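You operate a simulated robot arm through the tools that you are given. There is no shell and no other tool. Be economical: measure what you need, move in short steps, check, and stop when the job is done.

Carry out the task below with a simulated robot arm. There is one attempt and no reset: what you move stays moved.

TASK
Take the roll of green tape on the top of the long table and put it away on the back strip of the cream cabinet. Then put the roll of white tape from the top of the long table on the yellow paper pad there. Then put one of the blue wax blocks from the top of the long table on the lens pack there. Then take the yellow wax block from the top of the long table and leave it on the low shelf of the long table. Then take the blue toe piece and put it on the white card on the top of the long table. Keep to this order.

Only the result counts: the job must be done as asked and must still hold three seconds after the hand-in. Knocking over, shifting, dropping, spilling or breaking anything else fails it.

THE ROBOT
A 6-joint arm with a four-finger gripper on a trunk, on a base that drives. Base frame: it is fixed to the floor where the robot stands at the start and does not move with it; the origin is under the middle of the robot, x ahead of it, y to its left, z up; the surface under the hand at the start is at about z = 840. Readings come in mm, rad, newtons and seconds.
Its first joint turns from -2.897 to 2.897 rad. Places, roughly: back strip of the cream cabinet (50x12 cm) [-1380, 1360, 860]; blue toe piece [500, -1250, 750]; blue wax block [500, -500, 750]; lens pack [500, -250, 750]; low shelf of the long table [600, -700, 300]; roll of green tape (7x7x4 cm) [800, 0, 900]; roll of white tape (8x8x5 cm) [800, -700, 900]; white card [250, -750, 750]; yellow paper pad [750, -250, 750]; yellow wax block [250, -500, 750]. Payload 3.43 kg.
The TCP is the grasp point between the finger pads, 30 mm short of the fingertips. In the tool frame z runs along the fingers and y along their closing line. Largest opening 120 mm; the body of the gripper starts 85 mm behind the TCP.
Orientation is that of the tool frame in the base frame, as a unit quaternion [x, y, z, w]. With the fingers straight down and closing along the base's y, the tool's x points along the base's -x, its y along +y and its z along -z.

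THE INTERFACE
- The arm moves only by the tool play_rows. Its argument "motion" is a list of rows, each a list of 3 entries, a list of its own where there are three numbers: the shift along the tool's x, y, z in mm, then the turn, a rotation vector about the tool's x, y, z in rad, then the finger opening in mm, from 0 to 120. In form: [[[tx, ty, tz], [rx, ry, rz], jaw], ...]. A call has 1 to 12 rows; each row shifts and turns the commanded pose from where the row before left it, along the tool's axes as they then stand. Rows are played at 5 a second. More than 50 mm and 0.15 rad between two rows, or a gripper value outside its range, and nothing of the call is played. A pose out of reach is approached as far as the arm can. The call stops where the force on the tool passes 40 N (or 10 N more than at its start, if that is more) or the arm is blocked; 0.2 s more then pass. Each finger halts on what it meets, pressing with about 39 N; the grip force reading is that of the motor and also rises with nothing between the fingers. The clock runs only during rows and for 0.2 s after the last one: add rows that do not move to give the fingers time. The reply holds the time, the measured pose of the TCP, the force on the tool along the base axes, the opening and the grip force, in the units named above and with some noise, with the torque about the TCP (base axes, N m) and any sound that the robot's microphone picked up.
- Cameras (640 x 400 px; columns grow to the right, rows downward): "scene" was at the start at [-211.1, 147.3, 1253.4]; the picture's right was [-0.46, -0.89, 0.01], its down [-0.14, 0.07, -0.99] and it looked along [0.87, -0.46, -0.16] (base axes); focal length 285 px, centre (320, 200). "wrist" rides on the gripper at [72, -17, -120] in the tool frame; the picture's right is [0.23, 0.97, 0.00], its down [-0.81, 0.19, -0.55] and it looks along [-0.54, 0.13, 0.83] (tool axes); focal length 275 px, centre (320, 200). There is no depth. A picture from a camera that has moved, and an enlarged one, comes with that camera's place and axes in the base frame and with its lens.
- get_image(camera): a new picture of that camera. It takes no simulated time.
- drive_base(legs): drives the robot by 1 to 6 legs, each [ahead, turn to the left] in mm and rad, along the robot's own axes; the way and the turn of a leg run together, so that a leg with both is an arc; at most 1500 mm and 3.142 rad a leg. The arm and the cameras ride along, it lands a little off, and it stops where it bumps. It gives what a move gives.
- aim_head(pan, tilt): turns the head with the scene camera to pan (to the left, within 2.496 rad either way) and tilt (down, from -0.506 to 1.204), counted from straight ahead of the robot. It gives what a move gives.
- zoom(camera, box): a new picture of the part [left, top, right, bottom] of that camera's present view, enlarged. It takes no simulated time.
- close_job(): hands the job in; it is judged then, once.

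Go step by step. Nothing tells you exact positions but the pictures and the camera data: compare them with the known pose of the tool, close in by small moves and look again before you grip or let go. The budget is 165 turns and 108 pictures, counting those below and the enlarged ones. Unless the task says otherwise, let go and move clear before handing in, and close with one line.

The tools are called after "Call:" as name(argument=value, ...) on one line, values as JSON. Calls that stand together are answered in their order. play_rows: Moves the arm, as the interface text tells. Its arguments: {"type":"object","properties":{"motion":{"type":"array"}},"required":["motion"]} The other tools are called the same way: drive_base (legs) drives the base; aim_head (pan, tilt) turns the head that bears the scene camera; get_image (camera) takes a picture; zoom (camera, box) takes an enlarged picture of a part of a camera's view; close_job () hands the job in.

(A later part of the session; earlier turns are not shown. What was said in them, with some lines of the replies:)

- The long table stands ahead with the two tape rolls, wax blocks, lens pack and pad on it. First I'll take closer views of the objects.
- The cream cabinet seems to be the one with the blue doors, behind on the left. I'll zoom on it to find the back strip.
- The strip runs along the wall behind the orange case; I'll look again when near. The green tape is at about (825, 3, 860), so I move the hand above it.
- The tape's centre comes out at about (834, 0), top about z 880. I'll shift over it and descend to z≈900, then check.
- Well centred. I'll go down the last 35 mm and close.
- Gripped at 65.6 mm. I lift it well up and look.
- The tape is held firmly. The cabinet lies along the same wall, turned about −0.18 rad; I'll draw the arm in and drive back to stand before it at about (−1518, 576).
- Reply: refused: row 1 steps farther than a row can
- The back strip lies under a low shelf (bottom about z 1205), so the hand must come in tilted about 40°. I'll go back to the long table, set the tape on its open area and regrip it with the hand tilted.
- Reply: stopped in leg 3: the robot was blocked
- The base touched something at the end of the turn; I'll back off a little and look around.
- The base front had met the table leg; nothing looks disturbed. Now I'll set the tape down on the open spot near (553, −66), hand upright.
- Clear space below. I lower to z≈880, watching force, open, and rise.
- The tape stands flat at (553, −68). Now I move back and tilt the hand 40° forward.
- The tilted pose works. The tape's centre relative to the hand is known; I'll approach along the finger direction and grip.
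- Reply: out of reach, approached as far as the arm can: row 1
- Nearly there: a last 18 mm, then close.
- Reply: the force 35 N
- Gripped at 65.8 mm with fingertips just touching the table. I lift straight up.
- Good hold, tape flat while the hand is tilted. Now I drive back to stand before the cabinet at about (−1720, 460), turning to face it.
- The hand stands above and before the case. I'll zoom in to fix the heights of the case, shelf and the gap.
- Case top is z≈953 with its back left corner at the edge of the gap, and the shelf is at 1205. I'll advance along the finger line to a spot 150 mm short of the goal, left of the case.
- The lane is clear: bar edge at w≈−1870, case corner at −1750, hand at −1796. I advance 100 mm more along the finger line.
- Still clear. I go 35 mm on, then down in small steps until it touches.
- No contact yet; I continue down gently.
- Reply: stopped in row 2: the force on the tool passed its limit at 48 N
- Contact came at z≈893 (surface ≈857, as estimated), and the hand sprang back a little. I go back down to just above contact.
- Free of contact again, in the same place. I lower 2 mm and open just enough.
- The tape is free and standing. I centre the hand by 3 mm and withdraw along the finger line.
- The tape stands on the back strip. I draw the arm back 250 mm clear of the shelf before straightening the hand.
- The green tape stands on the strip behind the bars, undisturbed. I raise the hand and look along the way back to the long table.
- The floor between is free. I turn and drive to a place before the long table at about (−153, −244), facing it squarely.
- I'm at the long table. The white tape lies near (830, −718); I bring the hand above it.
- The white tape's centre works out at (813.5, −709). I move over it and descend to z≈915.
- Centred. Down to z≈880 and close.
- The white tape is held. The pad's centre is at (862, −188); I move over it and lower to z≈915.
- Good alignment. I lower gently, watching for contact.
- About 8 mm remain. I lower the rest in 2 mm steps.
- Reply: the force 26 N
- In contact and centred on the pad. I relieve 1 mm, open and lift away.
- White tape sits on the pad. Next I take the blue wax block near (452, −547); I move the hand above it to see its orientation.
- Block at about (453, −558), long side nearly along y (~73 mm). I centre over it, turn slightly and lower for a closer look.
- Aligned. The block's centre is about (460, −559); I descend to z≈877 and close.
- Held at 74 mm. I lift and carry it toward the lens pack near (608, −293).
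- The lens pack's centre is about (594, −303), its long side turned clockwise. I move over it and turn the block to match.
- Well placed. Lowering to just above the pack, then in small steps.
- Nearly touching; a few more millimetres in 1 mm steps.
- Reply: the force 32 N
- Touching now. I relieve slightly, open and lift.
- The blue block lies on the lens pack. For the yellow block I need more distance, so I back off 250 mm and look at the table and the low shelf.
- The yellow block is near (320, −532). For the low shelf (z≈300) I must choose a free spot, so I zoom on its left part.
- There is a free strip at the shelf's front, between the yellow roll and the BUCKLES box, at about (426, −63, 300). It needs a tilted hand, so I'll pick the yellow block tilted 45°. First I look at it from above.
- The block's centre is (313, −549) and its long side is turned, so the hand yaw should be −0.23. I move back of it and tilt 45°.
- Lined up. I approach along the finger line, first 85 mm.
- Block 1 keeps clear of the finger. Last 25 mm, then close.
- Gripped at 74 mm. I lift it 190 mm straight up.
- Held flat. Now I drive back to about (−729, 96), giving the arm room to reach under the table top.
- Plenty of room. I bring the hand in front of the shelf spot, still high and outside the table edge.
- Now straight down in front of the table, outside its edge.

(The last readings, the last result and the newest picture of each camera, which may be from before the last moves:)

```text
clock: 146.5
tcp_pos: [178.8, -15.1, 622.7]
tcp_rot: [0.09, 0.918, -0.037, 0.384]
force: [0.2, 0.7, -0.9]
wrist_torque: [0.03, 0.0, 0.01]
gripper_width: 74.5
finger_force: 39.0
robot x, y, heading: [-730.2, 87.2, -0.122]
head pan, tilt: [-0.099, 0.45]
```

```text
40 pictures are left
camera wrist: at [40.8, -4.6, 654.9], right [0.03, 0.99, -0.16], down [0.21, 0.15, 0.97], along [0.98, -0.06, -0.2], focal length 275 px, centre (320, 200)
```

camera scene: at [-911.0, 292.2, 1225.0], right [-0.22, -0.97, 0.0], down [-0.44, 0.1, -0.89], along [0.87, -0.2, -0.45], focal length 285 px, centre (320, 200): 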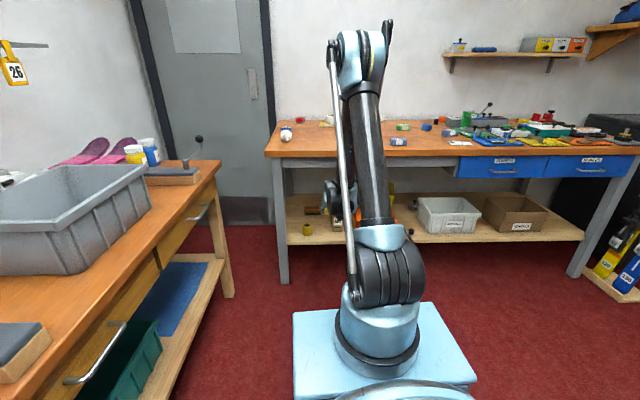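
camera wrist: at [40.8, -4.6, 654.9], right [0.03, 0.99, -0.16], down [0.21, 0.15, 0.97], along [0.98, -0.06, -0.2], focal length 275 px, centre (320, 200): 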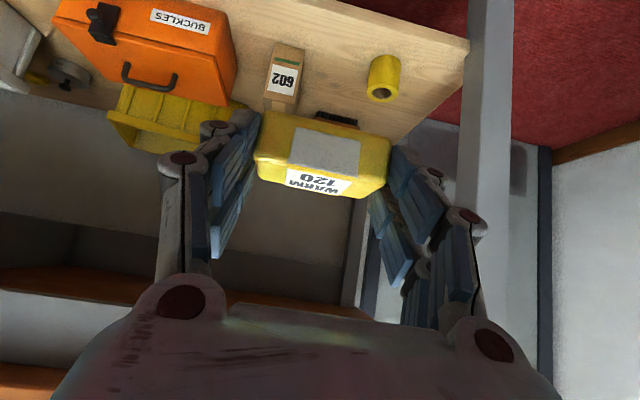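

The shelf layout agrees with my estimate. I go on down to z≈365.

Call:
play_rows(motion=[[[30.6, 0, 30.2], [0, 0, 0], 50], [[30.6, 0, 30.2], [0, 0, 0], 50], [[30.6, 0, 30.2], [0, 0, 0], 50], [[30.6, 0, 30.2], [0, 0, 0], 50], [[30.6, 0, 30.2], [0, 0, 0], 50], [[28, 0, 27.5], [0, 0, 0], 50], [[0, 0, 0], [0, 0, 0], 50]])

Call:
get_image(camera="wrist")

Call:
get_image(camera="scene")

```text
clock: 148.1
tcp_pos: [301.7, -25.5, 480.1]
tcp_rot: [0.089, 0.919, -0.037, 0.383]
force: [-0.2, -0.1, -0.4]
wrist_torque: [0.0, 0.0, 0.02]
gripper_width: 74.4
finger_force: 38.7
out of reach, approached as far as the arm can: row 1, 2, 3, 4, 5, 6
robot x, y, heading: [-729.9, 84.3, -0.13]
head pan, tilt: [-0.099, 0.45]
```

```text
39 pictures are left
camera wrist: at [164.8, -15.5, 512.9], right [0.03, 0.99, -0.16], down [0.21, 0.15, 0.96], along [0.98, -0.06, -0.2], focal length 275 px, centre (320, 200)
```

wrist: 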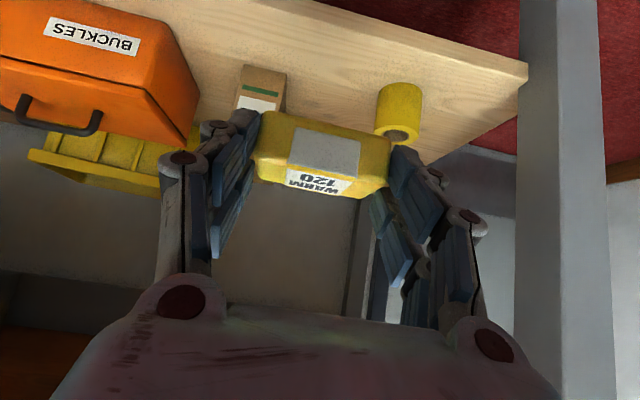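

```text
38 pictures are left
camera scene: at [-910.8, 292.1, 1225.1], right [-0.22, -0.97, 0.0], down [-0.44, 0.1, -0.89], along [0.87, -0.2, -0.45], focal length 285 px, centre (320, 200)
```

scene: 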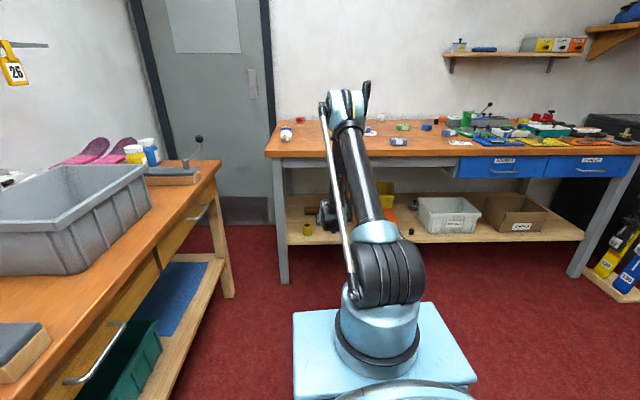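

The arm could not go straight down there and slid forward to (302, −25, 480), free of everything. I test which way is reachable with a small forward step.

Call:
play_rows(motion=[[[-21, 0, 21.4], [0, 0, 0], 50], [[-21, 0, 21.4], [0, 0, 0], 50], [[0, 0, 0], [0, 0, 0], 50]])

```text
clock: 148.9
tcp_pos: [362.6, -35.9, 480.9]
tcp_rot: [0.089, 0.919, -0.037, 0.383]
force: [0.6, -0.1, -0.7]
wrist_torque: [0.03, 0.04, -0.04]
gripper_width: 74.5
finger_force: 39.0
robot x, y, heading: [-733.8, 85.6, -0.126]
head pan, tilt: [-0.099, 0.45]
```

The commanded pose follows the measured one, and forward is free. Now down 45 mm as a test.

Call:
play_rows(motion=[[[16, 0, 15.8], [0, 0, 0], 50], [[16, 0, 15.8], [0, 0, 0], 50], [[0, 0, 0], [0, 0, 0], 50]])

```text
clock: 149.7
tcp_pos: [362.1, -34.7, 435.8]
tcp_rot: [0.088, 0.919, -0.037, 0.383]
force: [0.5, 0.6, -0.9]
wrist_torque: [-0.04, 0.03, 0.01]
gripper_width: 74.4
finger_force: 39.2
robot x, y, heading: [-733.1, 86.6, -0.124]
head pan, tilt: [-0.099, 0.45]
```

Reachable. I advance 58 mm and lower 55 mm more, then look.

Call:
play_rows(motion=[[[-20, -3, 20.6], [0, 0, 0], 50], [[-20, -3, 20.6], [0, 0, 0], 50], [[20, 0, 19.5], [0, 0, 0], 50], [[19, 0, 18.5], [0, 0, 0], 50], [[0, 0, 0], [0, 0, 0], 50]])

Call:
get_image(camera="wrist")

Call:
get_image(camera="scene")

```text
clock: 150.9
tcp_pos: [415.7, -53.5, 379.6]
tcp_rot: [0.09, 0.918, -0.037, 0.384]
force: [-0.1, 0.4, -1.1]
wrist_torque: [0.03, 0.01, 0.01]
gripper_width: 74.4
finger_force: 39.5
robot x, y, heading: [-733.4, 88.0, -0.128]
head pan, tilt: [-0.099, 0.45]
```

```text
37 pictures are left
camera wrist: at [278.2, -42.3, 411.6], right [0.03, 0.99, -0.16], down [0.21, 0.15, 0.97], along [0.98, -0.06, -0.2], focal length 275 px, centre (320, 200)
```

wrist: 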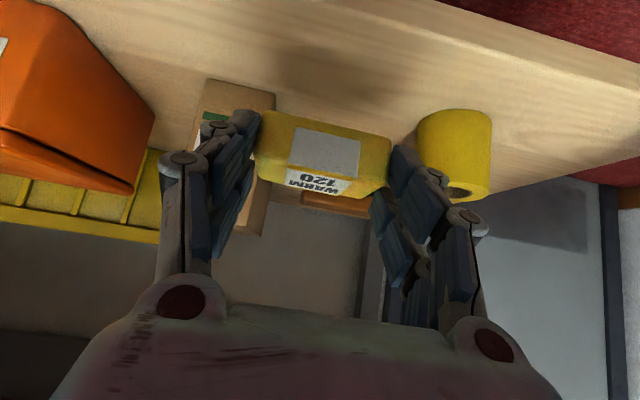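

```text
36 pictures are left
camera scene: at [-910.7, 292.1, 1225.1], right [-0.22, -0.97, 0.0], down [-0.44, 0.1, -0.89], along [0.87, -0.2, -0.45], focal length 285 px, centre (320, 200)
```

scene: 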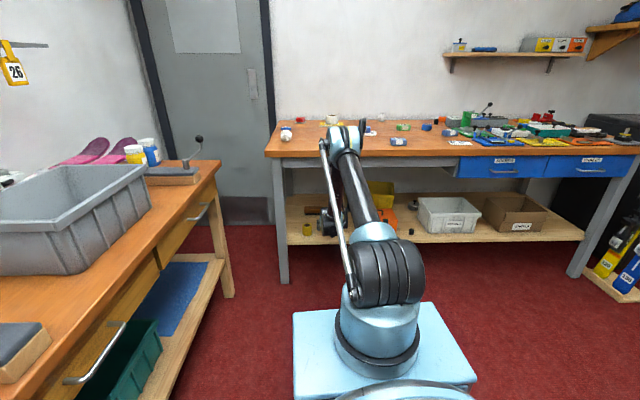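

Clear of the roll and the 602 box on both sides. I lower 30 mm, then finely.

Call:
play_rows(motion=[[[11, 0, 10], [0, 0, 0], 50], [[10.5, 0, 10.5], [0, 0, 0], 50], [[2, 0, 2], [0, 0, 0], 50], [[1.4, 0, 1.4], [0, 0, 0], 50], [[0, 0, 0], [0, 0, 0], 50]])

Call:
get_image(camera="wrist")

```text
clock: 152.1
tcp_pos: [416.6, -52.0, 345.6]
tcp_rot: [0.09, 0.918, -0.038, 0.384]
force: [-0.2, 0.6, -0.4]
wrist_torque: [-0.02, 0.03, 0.01]
gripper_width: 74.5
finger_force: 38.7
robot x, y, heading: [-730.2, 85.8, -0.125]
head pan, tilt: [-0.099, 0.45]
```

```text
35 pictures are left
camera wrist: at [278.3, -41.7, 378.6], right [0.03, 0.99, -0.16], down [0.21, 0.15, 0.97], along [0.98, -0.06, -0.2], focal length 275 px, centre (320, 200)
```

wrist: 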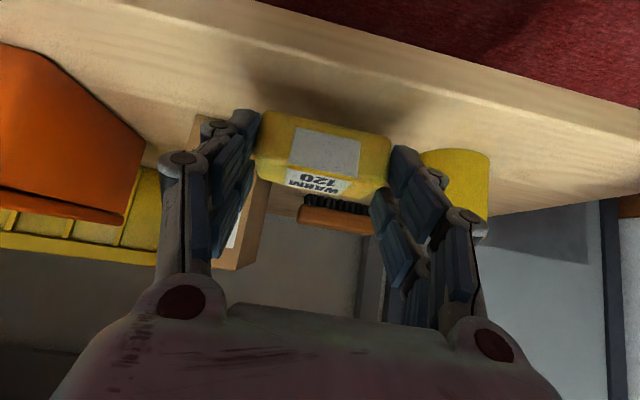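

The shadow closes in. I lower in 1.4 mm steps until it touches.

Call:
play_rows(motion=[[[1, 0, 1], [0, 0, 0], 50], [[1, 0, 1], [0, 0, 0], 50], [[1, 0, 1], [0, 0, 0], 50], [[0, 0, 0], [0, 0, 0], 50]])

```text
clock: 153.1
tcp_pos: [415.6, -51.5, 341.6]
tcp_rot: [0.09, 0.918, -0.038, 0.384]
force: [0.2, 0.0, 0.5]
wrist_torque: [-0.01, 0.01, 0.03]
gripper_width: 74.3
finger_force: 38.9
robot x, y, heading: [-730.1, 86.4, -0.127]
head pan, tilt: [-0.099, 0.45]
```

Call:
play_rows(motion=[[[1, 0, 1], [0, 0, 0], 50], [[1, 0, 1], [0, 0, 0], 50], [[0, 0, 0], [0, 0, 0], 50]])

```text
clock: 153.9
tcp_pos: [416.8, -50.2, 339.9]
tcp_rot: [0.089, 0.918, -0.037, 0.384]
force: [0.5, 0.1, -1.1]
wrist_torque: [0.01, 0.01, 0.02]
gripper_width: 74.4
finger_force: 39.8
robot x, y, heading: [-732.7, 91.0, -0.129]
head pan, tilt: [-0.099, 0.45]
```

Call:
play_rows(motion=[[[1, 0, 1], [0, 0, 0], 50], [[1, 0, 1], [0, 0, 0], 50], [[0, 0, 0], [0, 0, 0], 50]])

Call:
get_image(camera="wrist")

```text
clock: 154.7
tcp_pos: [416.7, -52.8, 337.0]
tcp_rot: [0.09, 0.918, -0.038, 0.384]
force: [0.1, 0.0, -0.5]
wrist_torque: [-0.02, 0.02, 0.02]
gripper_width: 75.0
finger_force: 39.2
robot x, y, heading: [-732.3, 86.7, -0.125]
head pan, tilt: [-0.099, 0.45]
```

```text
34 pictures are left
camera wrist: at [278.4, -42.3, 368.6], right [0.03, 0.99, -0.16], down [0.21, 0.15, 0.97], along [0.98, -0.06, -0.2], focal length 275 px, centre (320, 200)
```

wrist: 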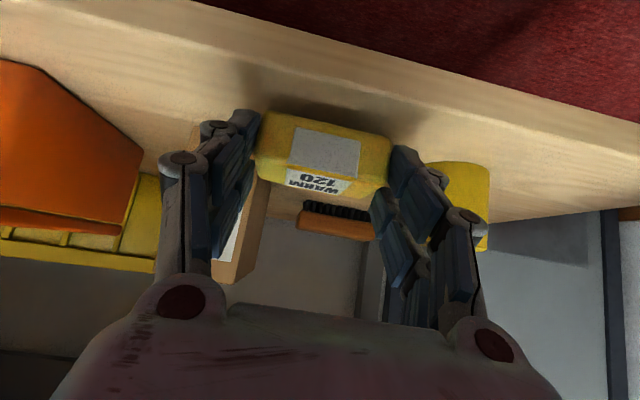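

Call:
play_rows(motion=[[[1.2, 0, 1.2], [0, 0, 0], 50], [[1.2, 0, 1.2], [0, 0, 0], 50], [[1.2, 0, 1.2], [0, 0, 0], 50], [[0, 0, 0], [0, 0, 0], 50]])

```text
clock: 155.7
tcp_pos: [415.8, -50.3, 329.7]
tcp_rot: [0.09, 0.918, -0.038, 0.384]
force: [-0.6, 0.3, 0.3]
wrist_torque: [0.01, 0.02, 0.0]
gripper_width: 74.6
finger_force: 39.4
robot x, y, heading: [-735.6, 87.1, -0.127]
head pan, tilt: [-0.099, 0.45]
```

Call:
play_rows(motion=[[[1, 0, 1], [0, 0, 0], 50], [[1, 0, 1], [0, 0, 0], 50], [[0, 0, 0], [0, 0, 0], 50]])

Call:
get_image(camera="wrist")

```text
clock: 156.5
tcp_pos: [416.2, -51.6, 327.8]
tcp_rot: [0.091, 0.918, -0.038, 0.384]
force: [0.3, -0.5, -1.0]
wrist_torque: [-0.02, 0.05, -0.02]
gripper_width: 74.6
finger_force: 38.8
robot x, y, heading: [-735.6, 84.6, -0.121]
head pan, tilt: [-0.099, 0.45]
```

```text
33 pictures are left
camera wrist: at [278.4, -41.4, 360.5], right [0.03, 0.99, -0.16], down [0.21, 0.15, 0.97], along [0.98, -0.06, -0.2], focal length 275 px, centre (320, 200)
```

wrist: 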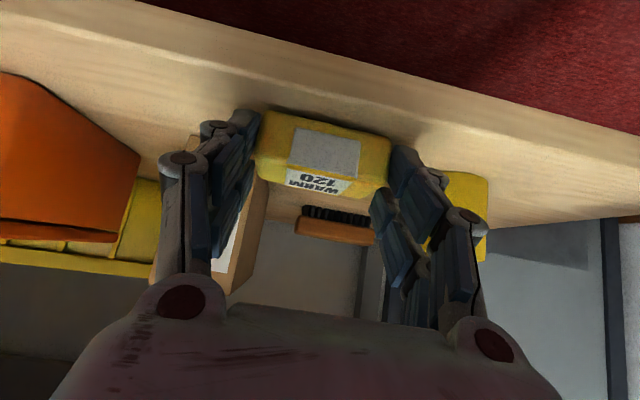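

Call:
play_rows(motion=[[[1, 0, 1], [0, 0, 0], 50], [[1, 0, 1], [0, 0, 0], 50], [[0, 0, 0], [0, 0, 0], 50]])

```text
clock: 157.3
tcp_pos: [416.8, -51.0, 325.5]
tcp_rot: [0.09, 0.918, -0.037, 0.384]
force: [0.6, 0.3, 0.0]
wrist_torque: [-0.01, 0.04, -0.02]
gripper_width: 74.4
finger_force: 38.3
robot x, y, heading: [-734.2, 86.3, -0.126]
head pan, tilt: [-0.099, 0.45]
```

Call:
play_rows(motion=[[[1, 0, 1], [0, 0, 0], 50], [[1, 0, 1], [0, 0, 0], 50], [[0, 0, 0], [0, 0, 0], 50]])

```text
clock: 158.1
tcp_pos: [417.7, -51.4, 324.5]
tcp_rot: [0.089, 0.918, -0.037, 0.384]
force: [-2.3, 4.0, 16.1]
wrist_torque: [0.08, 0.01, 0.03]
gripper_width: 74.4
finger_force: 39.0
robot x, y, heading: [-733.4, 87.5, -0.128]
head pan, tilt: [-0.099, 0.45]
```

Contact with the shelf (z≈285). I relieve, open, and rise straight up first.

Call:
play_rows(motion=[[[-0.6, 0, -0.6], [0, 0, 0], 50], [[0, 0, 0], [0, 0, 0], 78], [[0, 0, 0], [0, 0, 0], 86], [[0, 0, 0], [0, 0, 0], 90], [[0, 0, 0], [0, 0, 0], 90], [[-10, 0, -10], [0, 0, 0], 90], [[-14, 0, -14], [0, 0, 0], 90], [[-14, 0, -14], [0, 0, 0], 90], [[0, 0, 0], [0, 0, 0], 90]])

Call:
get_image(camera="wrist")

```text
clock: 160.1
tcp_pos: [417.6, -51.7, 379.0]
tcp_rot: [0.09, 0.918, -0.038, 0.384]
force: [0.1, 0.8, 0.5]
wrist_torque: [0.0, 0.02, 0.01]
gripper_width: 89.9
finger_force: 0.1
robot x, y, heading: [-732.2, 87.7, -0.127]
head pan, tilt: [-0.099, 0.45]
```

```text
32 pictures are left
camera wrist: at [279.2, -41.7, 410.6], right [0.03, 0.99, -0.16], down [0.21, 0.15, 0.97], along [0.98, -0.06, -0.2], focal length 275 px, centre (320, 200)
```

wrist: 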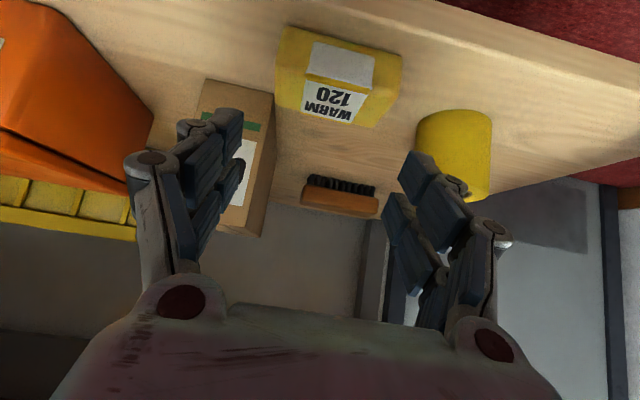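

The yellow block lies flat on the shelf, neighbours untouched. I retrace out: back, up, and away from the table edge.

Call:
play_rows(motion=[[[-1, 0, -39.6], [0, 0, 0], 90], [[-1, 0, -39.6], [0, 0, 0], 90], [[-28.5, 0, -28], [0, 0, 0], 90], [[-28.5, 0, -28], [0, 0, 0], 90], [[-28.5, 0, -28], [0, 0, 0], 90], [[14, 0, -35], [0, 0, 0], 90], [[28, 0, -28.5], [0, 0, 0], 90], [[28, 0, -28.5], [0, 0, 0], 90], [[28, 0, -28.5], [0, 0, 0], 90], [[28, 0, -28.5], [0, 0, 0], 90], [[0, 0, 0], [0, 0, 0], 90]])

Call:
get_image(camera="scene")

```text
clock: 162.5
tcp_pos: [199.0, -5.2, 601.0]
tcp_rot: [0.089, 0.919, -0.037, 0.382]
force: [0.0, -0.2, 1.1]
wrist_torque: [-0.02, 0.0, -0.03]
gripper_width: 90.1
finger_force: 0.0
out of reach, approached as far as the arm can: row 9, 10
robot x, y, heading: [-732.7, 83.7, -0.125]
head pan, tilt: [-0.099, 0.45]
```

```text
31 pictures are left
camera scene: at [-910.8, 292.1, 1225.0], right [-0.22, -0.97, 0.0], down [-0.44, 0.1, -0.89], along [0.87, -0.2, -0.45], focal length 285 px, centre (320, 200)
```

scene: 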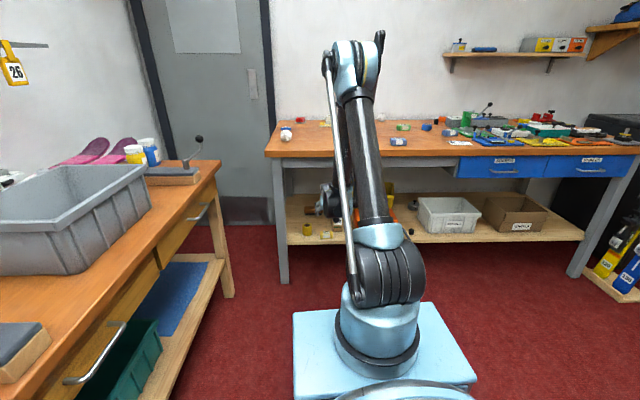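

Outside the table now. I raise the hand straight up to travel height, then straighten it.

Call:
play_rows(motion=[[[-32, 0, -31.6], [0, 0, 0], 90], [[-32, 0, -31.6], [0, 0, 0], 90], [[-32, 0, -31.6], [0, 0, 0], 90], [[-32, 0, -31.6], [0, 0, 0], 90], [[-32, 0, -31.6], [0, 0, 0], 90], [[-32, 0, -31.6], [0, 0, 0], 90], [[-32, 0, -31.6], [0, 0, 0], 90], [[-32, 0, -31.6], [0, 0, 0], 90], [[-32, 0, -31.6], [0, 0, 0], 90], [[-32, 0, -31.6], [0, 0, 0], 90], [[-32, 0, -31.6], [0, 0, 0], 90]])

Call:
play_rows(motion=[[[0, 0, 0], [0, 0.13, 0], 90], [[0, 0, 0], [0, 0.13, 0], 90], [[0, 0, 0], [0, 0.13, 0], 90], [[0, 0, 0], [0, 0.13, 0], 90], [[0, 0, 0], [0, 0.13, 0], 90], [[0, 0, 0], [0, 0.135, 0], 100], [[0, 0, 0], [0, 0, 0], 120]])

Call:
aim_head(pan=-0.4, tilt=0.25)

Call:
zoom(camera="scene", box=[200, 80, 600, 280])

```text
clock: 164.9
tcp_pos: [199.8, -4.0, 1093.4]
tcp_rot: [0.09, 0.918, -0.038, 0.384]
force: [0.4, 0.5, 0.0]
wrist_torque: [0.0, -0.02, 0.0]
gripper_width: 90.3
finger_force: 0.0
robot x, y, heading: [-731.1, 86.6, -0.129]
head pan, tilt: [-0.099, 0.45]
```

```text
clock: 166.5
tcp_pos: [198.3, -4.0, 1094.2]
tcp_rot: [0.098, 0.995, -0.001, 0.003]
force: [-0.3, 0.5, -0.1]
wrist_torque: [0.05, -0.01, 0.01]
gripper_width: 119.6
finger_force: 0.0
robot x, y, heading: [-734.9, 88.3, -0.128]
head pan, tilt: [-0.099, 0.45]
```

```text
clock: 167.3
tcp_pos: [198.6, -3.6, 1094.9]
tcp_rot: [0.098, 0.995, -0.001, 0.003]
force: [-1.1, -0.2, -0.4]
wrist_torque: [0.0, -0.03, 0.03]
gripper_width: 119.9
finger_force: 0.1
robot x, y, heading: [-733.2, 84.2, -0.121]
head pan, tilt: [-0.4, 0.25]
```

```text
1.60 times, centred on (400, 180) of scene
camera zoom: at [-919.3, 265.8, 1243.7], right [-0.5, -0.87, 0.01], down [-0.23, 0.13, -0.97], along [0.84, -0.48, -0.26], focal length 455 px, centre (192, 232)
```

zoom: 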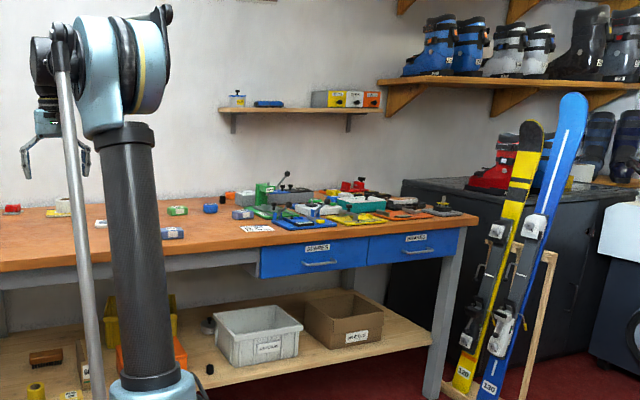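

All as planned so far. The toe piece is further right, so I draw the arm in and drive along to about (−359, −844), facing the table.

Call:
play_rows(motion=[[[47, 0, 0], [0, 0, 0], 120], [[47, 0, 0], [0, 0, 0], 120], [[47, 0, 0], [0, 0, 0], 120], [[47, 0, 0], [0, 0, 0], 120], [[47, 0, 0], [0, 0, 0], 120], [[47, 0, 0], [0, 0, 0], 120], [[0, 0, 0], [0, 0, 0], 120]])

Call:
drive_base(legs=[[0, -1.063], [1000, 0], [0, 0.98]])

Call:
aim_head(pan=-0.35, tilt=0.3)

Call:
get_image(camera="scene")

```text
clock: 168.9
tcp_pos: [-77.9, 49.0, 1090.7]
tcp_rot: [0.097, 0.995, 0.0, 0.003]
force: [-0.9, -0.5, 1.0]
wrist_torque: [0.01, -0.02, 0.0]
gripper_width: 120.1
finger_force: 0.1
robot x, y, heading: [-730.6, 87.9, -0.129]
head pan, tilt: [-0.4, 0.25]
```

```text
clock: 180.0
tcp_pos: [309.4, -909.5, 1091.2]
tcp_rot: [0.125, 0.992, 0.0, 0.004]
force: [0.6, -0.1, 0.2]
wrist_torque: [0.01, -0.01, -0.01]
gripper_width: 120.1
finger_force: 0.0
robot x, y, heading: [-343.3, -838.9, -0.18]
head pan, tilt: [-0.4, 0.25]
```

```text
clock: 180.7
tcp_pos: [294.9, -907.5, 1098.8]
tcp_rot: [0.124, 0.992, -0.001, 0.01]
force: [0.0, -0.2, -0.1]
wrist_torque: [-0.02, 0.03, 0.01]
gripper_width: 119.9
finger_force: 0.1
robot x, y, heading: [-345.6, -837.2, -0.182]
head pan, tilt: [-0.351, 0.3]
```

```text
29 pictures are left
camera scene: at [-519.1, -649.6, 1239.0], right [-0.51, -0.86, 0.0], down [-0.27, 0.15, -0.95], along [0.82, -0.48, -0.31], focal length 285 px, centre (320, 200)
```

scene: 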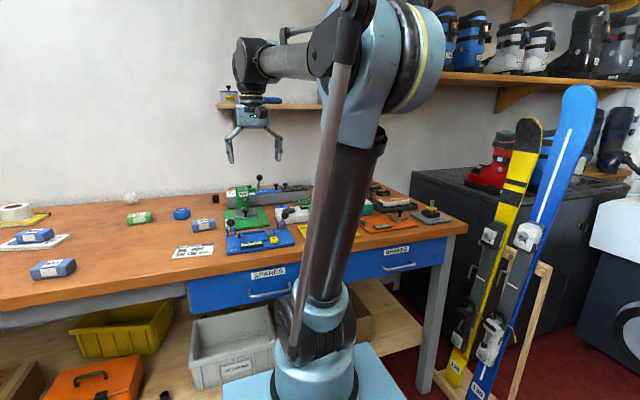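

The toe piece is hidden behind the arm. I bring the hand over that area to see it with the wrist camera.

Call:
play_rows(motion=[[[-30, -35, 0], [0, 0.012, 0], 120], [[-30, -35, 0], [0, 0, 0], 120], [[-30, -35, 0], [0, 0, 0], 120], [[-30, -35, 0], [0, 0, 0], 120], [[-30, -35, 0], [0, 0, 0], 120], [[-30, -35, 0], [0, 0, 0], 120], [[-30, -35, 0], [0, 0, 0], 120], [[0, 0, 0], [0, 0, 0], 120]])

Call:
get_image(camera="wrist")

Call:
get_image(camera="scene")

```text
clock: 182.4
tcp_pos: [437.3, -1195.3, 1100.8]
tcp_rot: [0.124, 0.992, 0.0, 0.004]
force: [0.4, 0.0, 0.3]
wrist_torque: [0.03, -0.01, -0.03]
gripper_width: 120.0
finger_force: 0.0
robot x, y, heading: [-344.9, -843.7, -0.178]
head pan, tilt: [-0.351, 0.3]
```

```text
28 pictures are left
camera wrist: at [361.9, -1194.8, 1219.4], right [0.02, 1.0, 0.0], down [0.83, -0.01, 0.56], along [0.56, -0.01, -0.83], focal length 275 px, centre (320, 200)
```

wrist: 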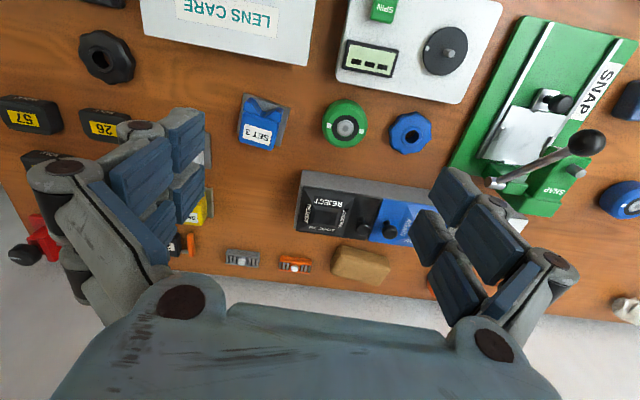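

```text
27 pictures are left
camera scene: at [-519.2, -649.6, 1239.0], right [-0.51, -0.86, 0.0], down [-0.27, 0.15, -0.95], along [0.82, -0.48, -0.31], focal length 285 px, centre (320, 200)
```

scene: 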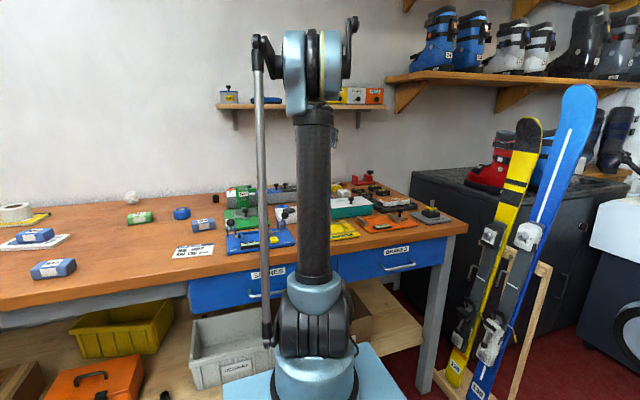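

The blue "SET 3" notched piece (like the red "SET 5" toe piece) is the blue toe piece, near (479, −1272). A zoom to learn its shape.

Call:
zoom(camera="wrist", box=[180, 40, 400, 190])

```text
2.67 times, centred on (290, 115) of wrist
camera zoom: at [361.9, -1194.8, 1219.4], right [0.02, 1.0, 0.0], down [0.83, -0.01, 0.56], along [0.56, -0.01, -0.83], focal length 734 px, centre (400, 427)
```

zoom: 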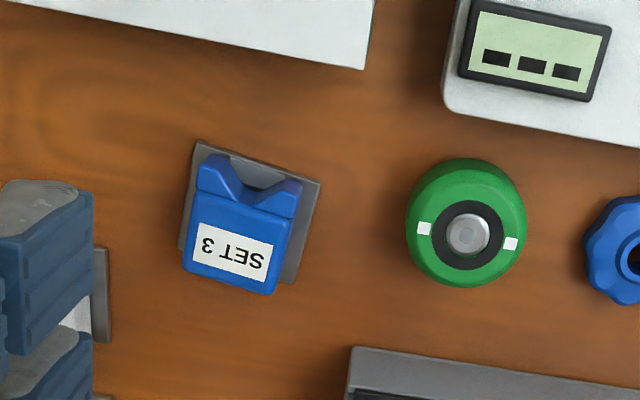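

I move over it, turn to match its axis (yaw ≈ −0.40), and lower to z≈990.

Call:
play_rows(motion=[[[-29, -32, 10], [0, 0, 0], 120], [[-28.5, -32, 20], [0, 0, 0], 120], [[0, 0, 40], [0, 0, 0.15], 120], [[0, 0, 40], [0, 0, 0], 120], [[0, 0, 0], [0, 0, 0], 120]])

Call:
get_image(camera="wrist")

```text
clock: 183.7
tcp_pos: [480.9, -1272.0, 990.9]
tcp_rot: [0.198, 0.98, 0.001, 0.005]
force: [-0.1, 0.0, 1.0]
wrist_torque: [0.01, 0.0, -0.01]
gripper_width: 119.9
finger_force: 0.1
robot x, y, heading: [-346.6, -842.0, -0.18]
head pan, tilt: [-0.351, 0.3]
```

```text
25 pictures are left
camera wrist: at [406.1, -1259.3, 1109.2], right [0.17, 0.99, 0.0], down [0.82, -0.14, 0.56], along [0.55, -0.09, -0.83], focal length 275 px, centre (320, 200)
```

wrist: 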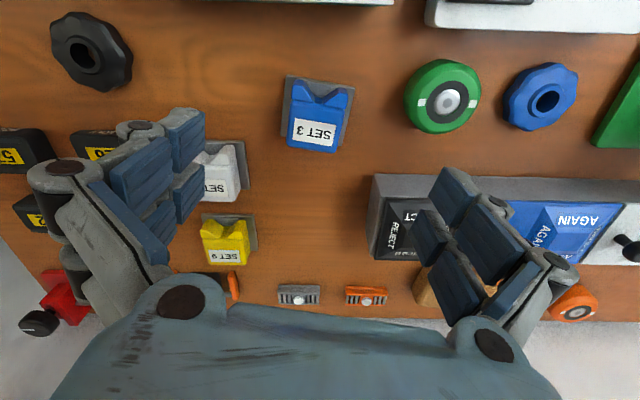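

Aligned. Neighbours need care, so I narrow the opening to 90 and lower to z≈925.

Call:
play_rows(motion=[[[0, 0, 25], [0, 0, 0], 105], [[0, 0, 25], [0, 0, 0], 90], [[0, 0, 15], [0, 0, 0], 90], [[0, 0, 0], [0, 0, 0], 90]])

Call:
get_image(camera="wrist")

```text
clock: 184.7
tcp_pos: [479.6, -1274.2, 924.4]
tcp_rot: [0.198, 0.98, 0.0, 0.004]
force: [-0.3, -0.1, 0.3]
wrist_torque: [0.03, -0.06, 0.02]
gripper_width: 90.1
finger_force: 0.1
robot x, y, heading: [-345.6, -841.4, -0.181]
head pan, tilt: [-0.351, 0.3]
```

```text
24 pictures are left
camera wrist: at [405.6, -1260.9, 1043.9], right [0.17, 0.99, 0.0], down [0.82, -0.14, 0.56], along [0.55, -0.09, -0.83], focal length 275 px, centre (320, 200)
```

wrist: 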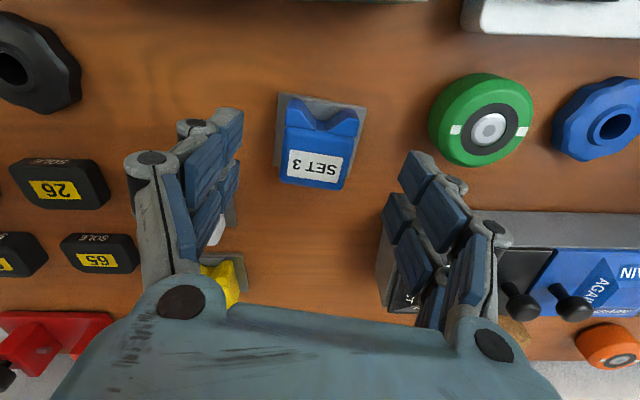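

The block sits between the fingers with neighbours clear. I lower to z≈888 and close on the blue body above its plate.

Call:
play_rows(motion=[[[0, 0, 18], [0, 0, 0], 90], [[0, 0, 18], [0, 0, 0], 90], [[0, 0, 0], [0, 0, 0], 75], [[0, 0, 0], [0, 0, 0], 60], [[0, 0, 0], [0, 0, 0], 45], [[0, 0, 0], [0, 0, 0], 38], [[0, 0, 0], [0, 0, 0], 38]])

Call:
get_image(camera="wrist")

```text
clock: 186.2
tcp_pos: [480.6, -1273.3, 889.5]
tcp_rot: [0.199, 0.98, 0.0, 0.004]
force: [0.3, -0.1, 0.2]
wrist_torque: [0.01, -0.01, 0.04]
gripper_width: 49.6
finger_force: 38.9
robot x, y, heading: [-345.8, -838.9, -0.181]
head pan, tilt: [-0.351, 0.3]
```

```text
23 pictures are left
camera wrist: at [405.3, -1260.9, 1008.0], right [0.17, 0.99, 0.0], down [0.82, -0.14, 0.56], along [0.55, -0.09, -0.83], focal length 275 px, centre (320, 200)
```

wrist: 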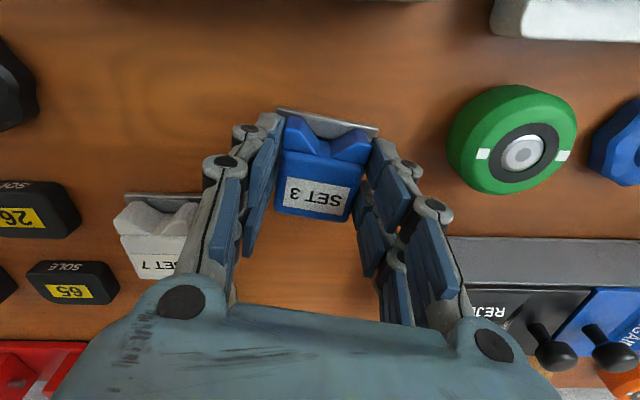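

Gripped at 49.6 mm on the blue body. I lift 130 mm and check it comes with its plate.

Call:
play_rows(motion=[[[0, 0, -10], [0, 0, 0], 38], [[0, 0, -30], [0, 0, 0], 38], [[0, 0, -45], [0, 0, 0], 38], [[0, 0, -45], [0, 0, 0], 38], [[0, 0, -45], [0, 0, 0], 38], [[0, 0, 0], [0, 0, 0], 38]])

Call:
get_image(camera="wrist")

```text
clock: 187.7
tcp_pos: [478.1, -1274.0, 1065.4]
tcp_rot: [0.199, 0.98, 0.0, 0.004]
force: [-0.4, -0.1, -2.8]
wrist_torque: [-0.06, 0.07, -0.03]
gripper_width: 49.5
finger_force: 38.8
robot x, y, heading: [-344.5, -842.4, -0.177]
head pan, tilt: [-0.351, 0.3]
```

```text
22 pictures are left
camera wrist: at [404.4, -1261.9, 1183.7], right [0.17, 0.99, 0.0], down [0.82, -0.14, 0.56], along [0.55, -0.09, -0.83], focal length 275 px, centre (320, 200)
```

wrist: 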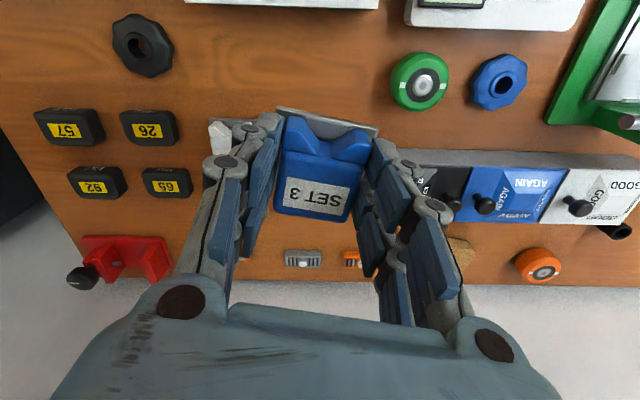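

The whole piece came along. I carry it at travel height to above the white card at about (305, −711).

Call:
play_rows(motion=[[[31.5, 37.6, 0], [0, 0, 0], 38], [[31.5, 37.6, 0], [0, 0, 0], 38], [[31.5, 37.6, 0], [0, 0, 0], 38], [[31.5, 37.6, 0], [0, 0, 0], 38], [[31.5, 37.6, 0], [0, 0, 0], 38], [[31.5, 37.6, 0], [0, 0, 0], 38], [[31.5, 37.6, 0], [0, 0, 0], 38], [[31.5, 37.6, 0], [0, 0, 0], 38], [[31.5, 37.6, 0], [0, 0, 0], 38], [[31.5, 37.6, 0], [0, 0, 0], 38], [[31.5, 37.6, 0], [0, 0, 0], 38], [[31.5, 37.6, 0], [0, 0, 0], 38]])

Call:
play_rows(motion=[[[0, 0, 20], [0, 0, -0.12], 38], [[0, 0, 30], [0, 0, 0], 38], [[0, 0, 0], [0, 0, 0], 38]])

Call:
get_image(camera="wrist")

```text
clock: 190.2
tcp_pos: [306.2, -709.5, 1067.2]
tcp_rot: [0.198, 0.98, 0.001, 0.004]
force: [-0.6, -0.3, -2.6]
wrist_torque: [0.03, 0.02, 0.04]
gripper_width: 49.6
finger_force: 38.8
robot x, y, heading: [-341.0, -844.2, -0.182]
head pan, tilt: [-0.351, 0.3]
```

```text
clock: 191.1
tcp_pos: [307.4, -712.0, 1015.9]
tcp_rot: [0.139, 0.99, 0.001, 0.004]
force: [-1.1, 0.1, -3.3]
wrist_torque: [0.02, 0.02, -0.01]
gripper_width: 49.2
finger_force: 38.9
robot x, y, heading: [-348.7, -840.6, -0.179]
head pan, tilt: [-0.351, 0.3]
```

```text
21 pictures are left
camera wrist: at [231.8, -707.8, 1134.1], right [0.05, 1.0, 0.0], down [0.83, -0.04, 0.56], along [0.56, -0.03, -0.83], focal length 275 px, centre (320, 200)
```

wrist: 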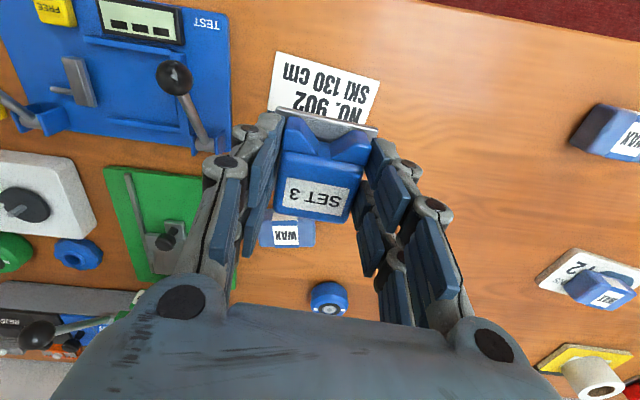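

The card's centre is about (309, −712), right under the hand. I trim the yaw and descend to z≈900.

Call:
play_rows(motion=[[[-3, 0, 30], [0, 0, 0.04], 38], [[0, 0, 40], [0, 0, 0], 38], [[0, 0, 35], [0, 0, 0], 38], [[0, 0, 10], [0, 0, 0], 38], [[0, 0, 0], [0, 0, 0], 38]])

Call:
get_image(camera="wrist")

Call:
zoom(camera="scene", box=[140, 180, 300, 280])

```text
clock: 192.2
tcp_pos: [312.2, -712.3, 898.9]
tcp_rot: [0.159, 0.987, 0.001, 0.003]
force: [-0.1, 0.5, -2.9]
wrist_torque: [0.01, 0.03, 0.01]
gripper_width: 49.1
finger_force: 39.0
robot x, y, heading: [-344.0, -845.1, -0.181]
head pan, tilt: [-0.351, 0.3]
```

```text
20 pictures are left
camera wrist: at [236.0, -705.6, 1017.2], right [0.09, 1.0, 0.0], down [0.83, -0.07, 0.56], along [0.56, -0.05, -0.83], focal length 275 px, centre (320, 200)
```

wrist: 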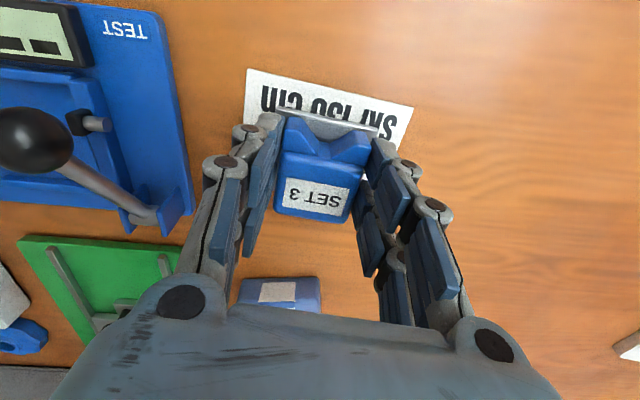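

```text
4.00 times, centred on (220, 230) of scene
camera zoom: at [-519.1, -649.5, 1239.0], right [-0.51, -0.86, 0.0], down [-0.27, 0.15, -0.95], along [0.82, -0.48, -0.31], focal length 1138 px, centre (720, 80)
```

zoom: 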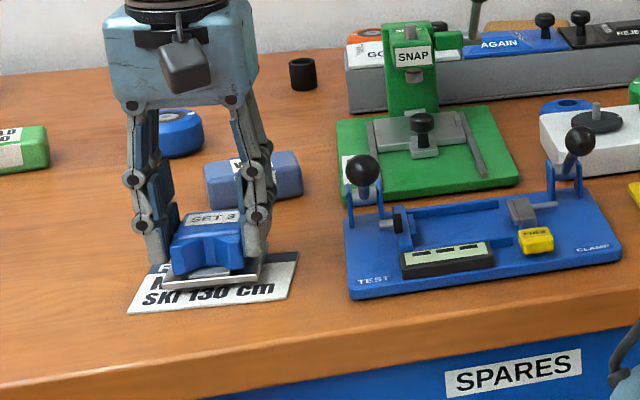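

The plate is over the card, slightly to the far side; I shift it back 5 mm and lower to contact.

Call:
play_rows(motion=[[[5, 0, 0], [0, 0, 0], 38], [[0, 0, 4], [0, 0, 0], 38], [[0, 0, 2], [0, 0, 0], 38], [[0, 0, 1], [0, 0, 0], 38], [[0, 0, 0], [0, 0, 0], 38]])

```text
clock: 193.4
tcp_pos: [306.1, -710.3, 891.8]
tcp_rot: [0.16, 0.987, 0.0, 0.004]
force: [0.4, 0.2, 12.6]
wrist_torque: [-0.01, -0.05, 0.01]
gripper_width: 49.3
finger_force: 38.8
robot x, y, heading: [-345.0, -842.0, -0.184]
head pan, tilt: [-0.351, 0.3]
```

Light contact (about 15 N). I open a little and lift away.

Call:
play_rows(motion=[[[0, 0, -0.5], [0, 0, 0], 38], [[0, 0, 0], [0, 0, 0], 55], [[0, 0, 0], [0, 0, 0], 65], [[0, 0, 0], [0, 0, 0], 72], [[0, 0, 0], [0, 0, 0], 72], [[0, 0, -20], [0, 0, 0], 72], [[0, 0, -40], [0, 0, 0], 72], [[0, 0, -45], [0, 0, 0], 72], [[0, 0, -45], [0, 0, 0], 72], [[0, 0, 0], [0, 0, 0], 72]])

Call:
get_image(camera="wrist")

Call:
zoom(camera="scene", box=[0, 180, 300, 300])

```text
clock: 195.7
tcp_pos: [305.4, -709.6, 1039.6]
tcp_rot: [0.159, 0.987, 0.0, 0.003]
force: [0.3, 0.4, -0.1]
wrist_torque: [0.0, 0.02, 0.03]
gripper_width: 71.9
finger_force: 0.0
robot x, y, heading: [-342.3, -842.2, -0.178]
head pan, tilt: [-0.351, 0.3]
```

```text
18 pictures are left
camera wrist: at [230.0, -703.3, 1158.1], right [0.09, 1.0, 0.0], down [0.83, -0.07, 0.56], along [0.56, -0.05, -0.83], focal length 275 px, centre (320, 200)
```

wrist: 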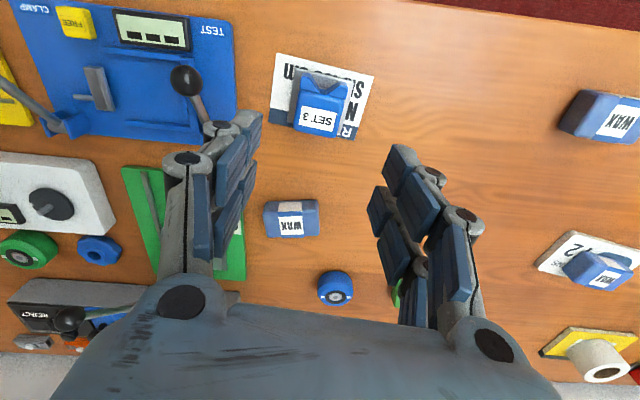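

```text
2.13 times, centred on (150, 240) of scene
camera zoom: at [-519.2, -649.5, 1239.0], right [-0.51, -0.86, 0.0], down [-0.27, 0.15, -0.95], along [0.82, -0.48, -0.31], focal length 607 px, centre (683, 115)
```

zoom: 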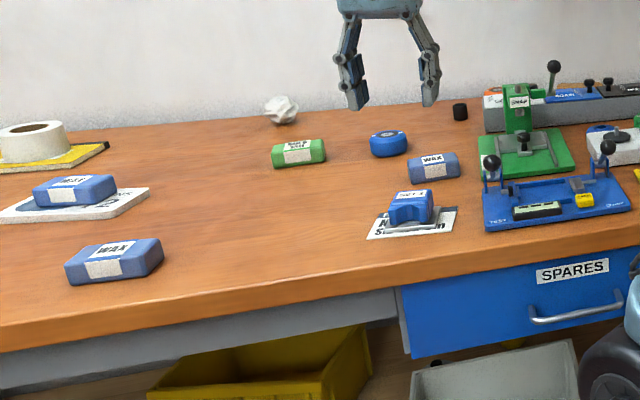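

The toe piece stands on the card, and the white tape, blue block and yellow block are where they should be. The hand is clear, so I hand in.

Call:
close_job()

```text
The job is handed in.
```

I moved all five items in the order you asked, let go of each and moved clear, then handed the job in. I didn't look again at the green tape or the yellow block after moving on from them.
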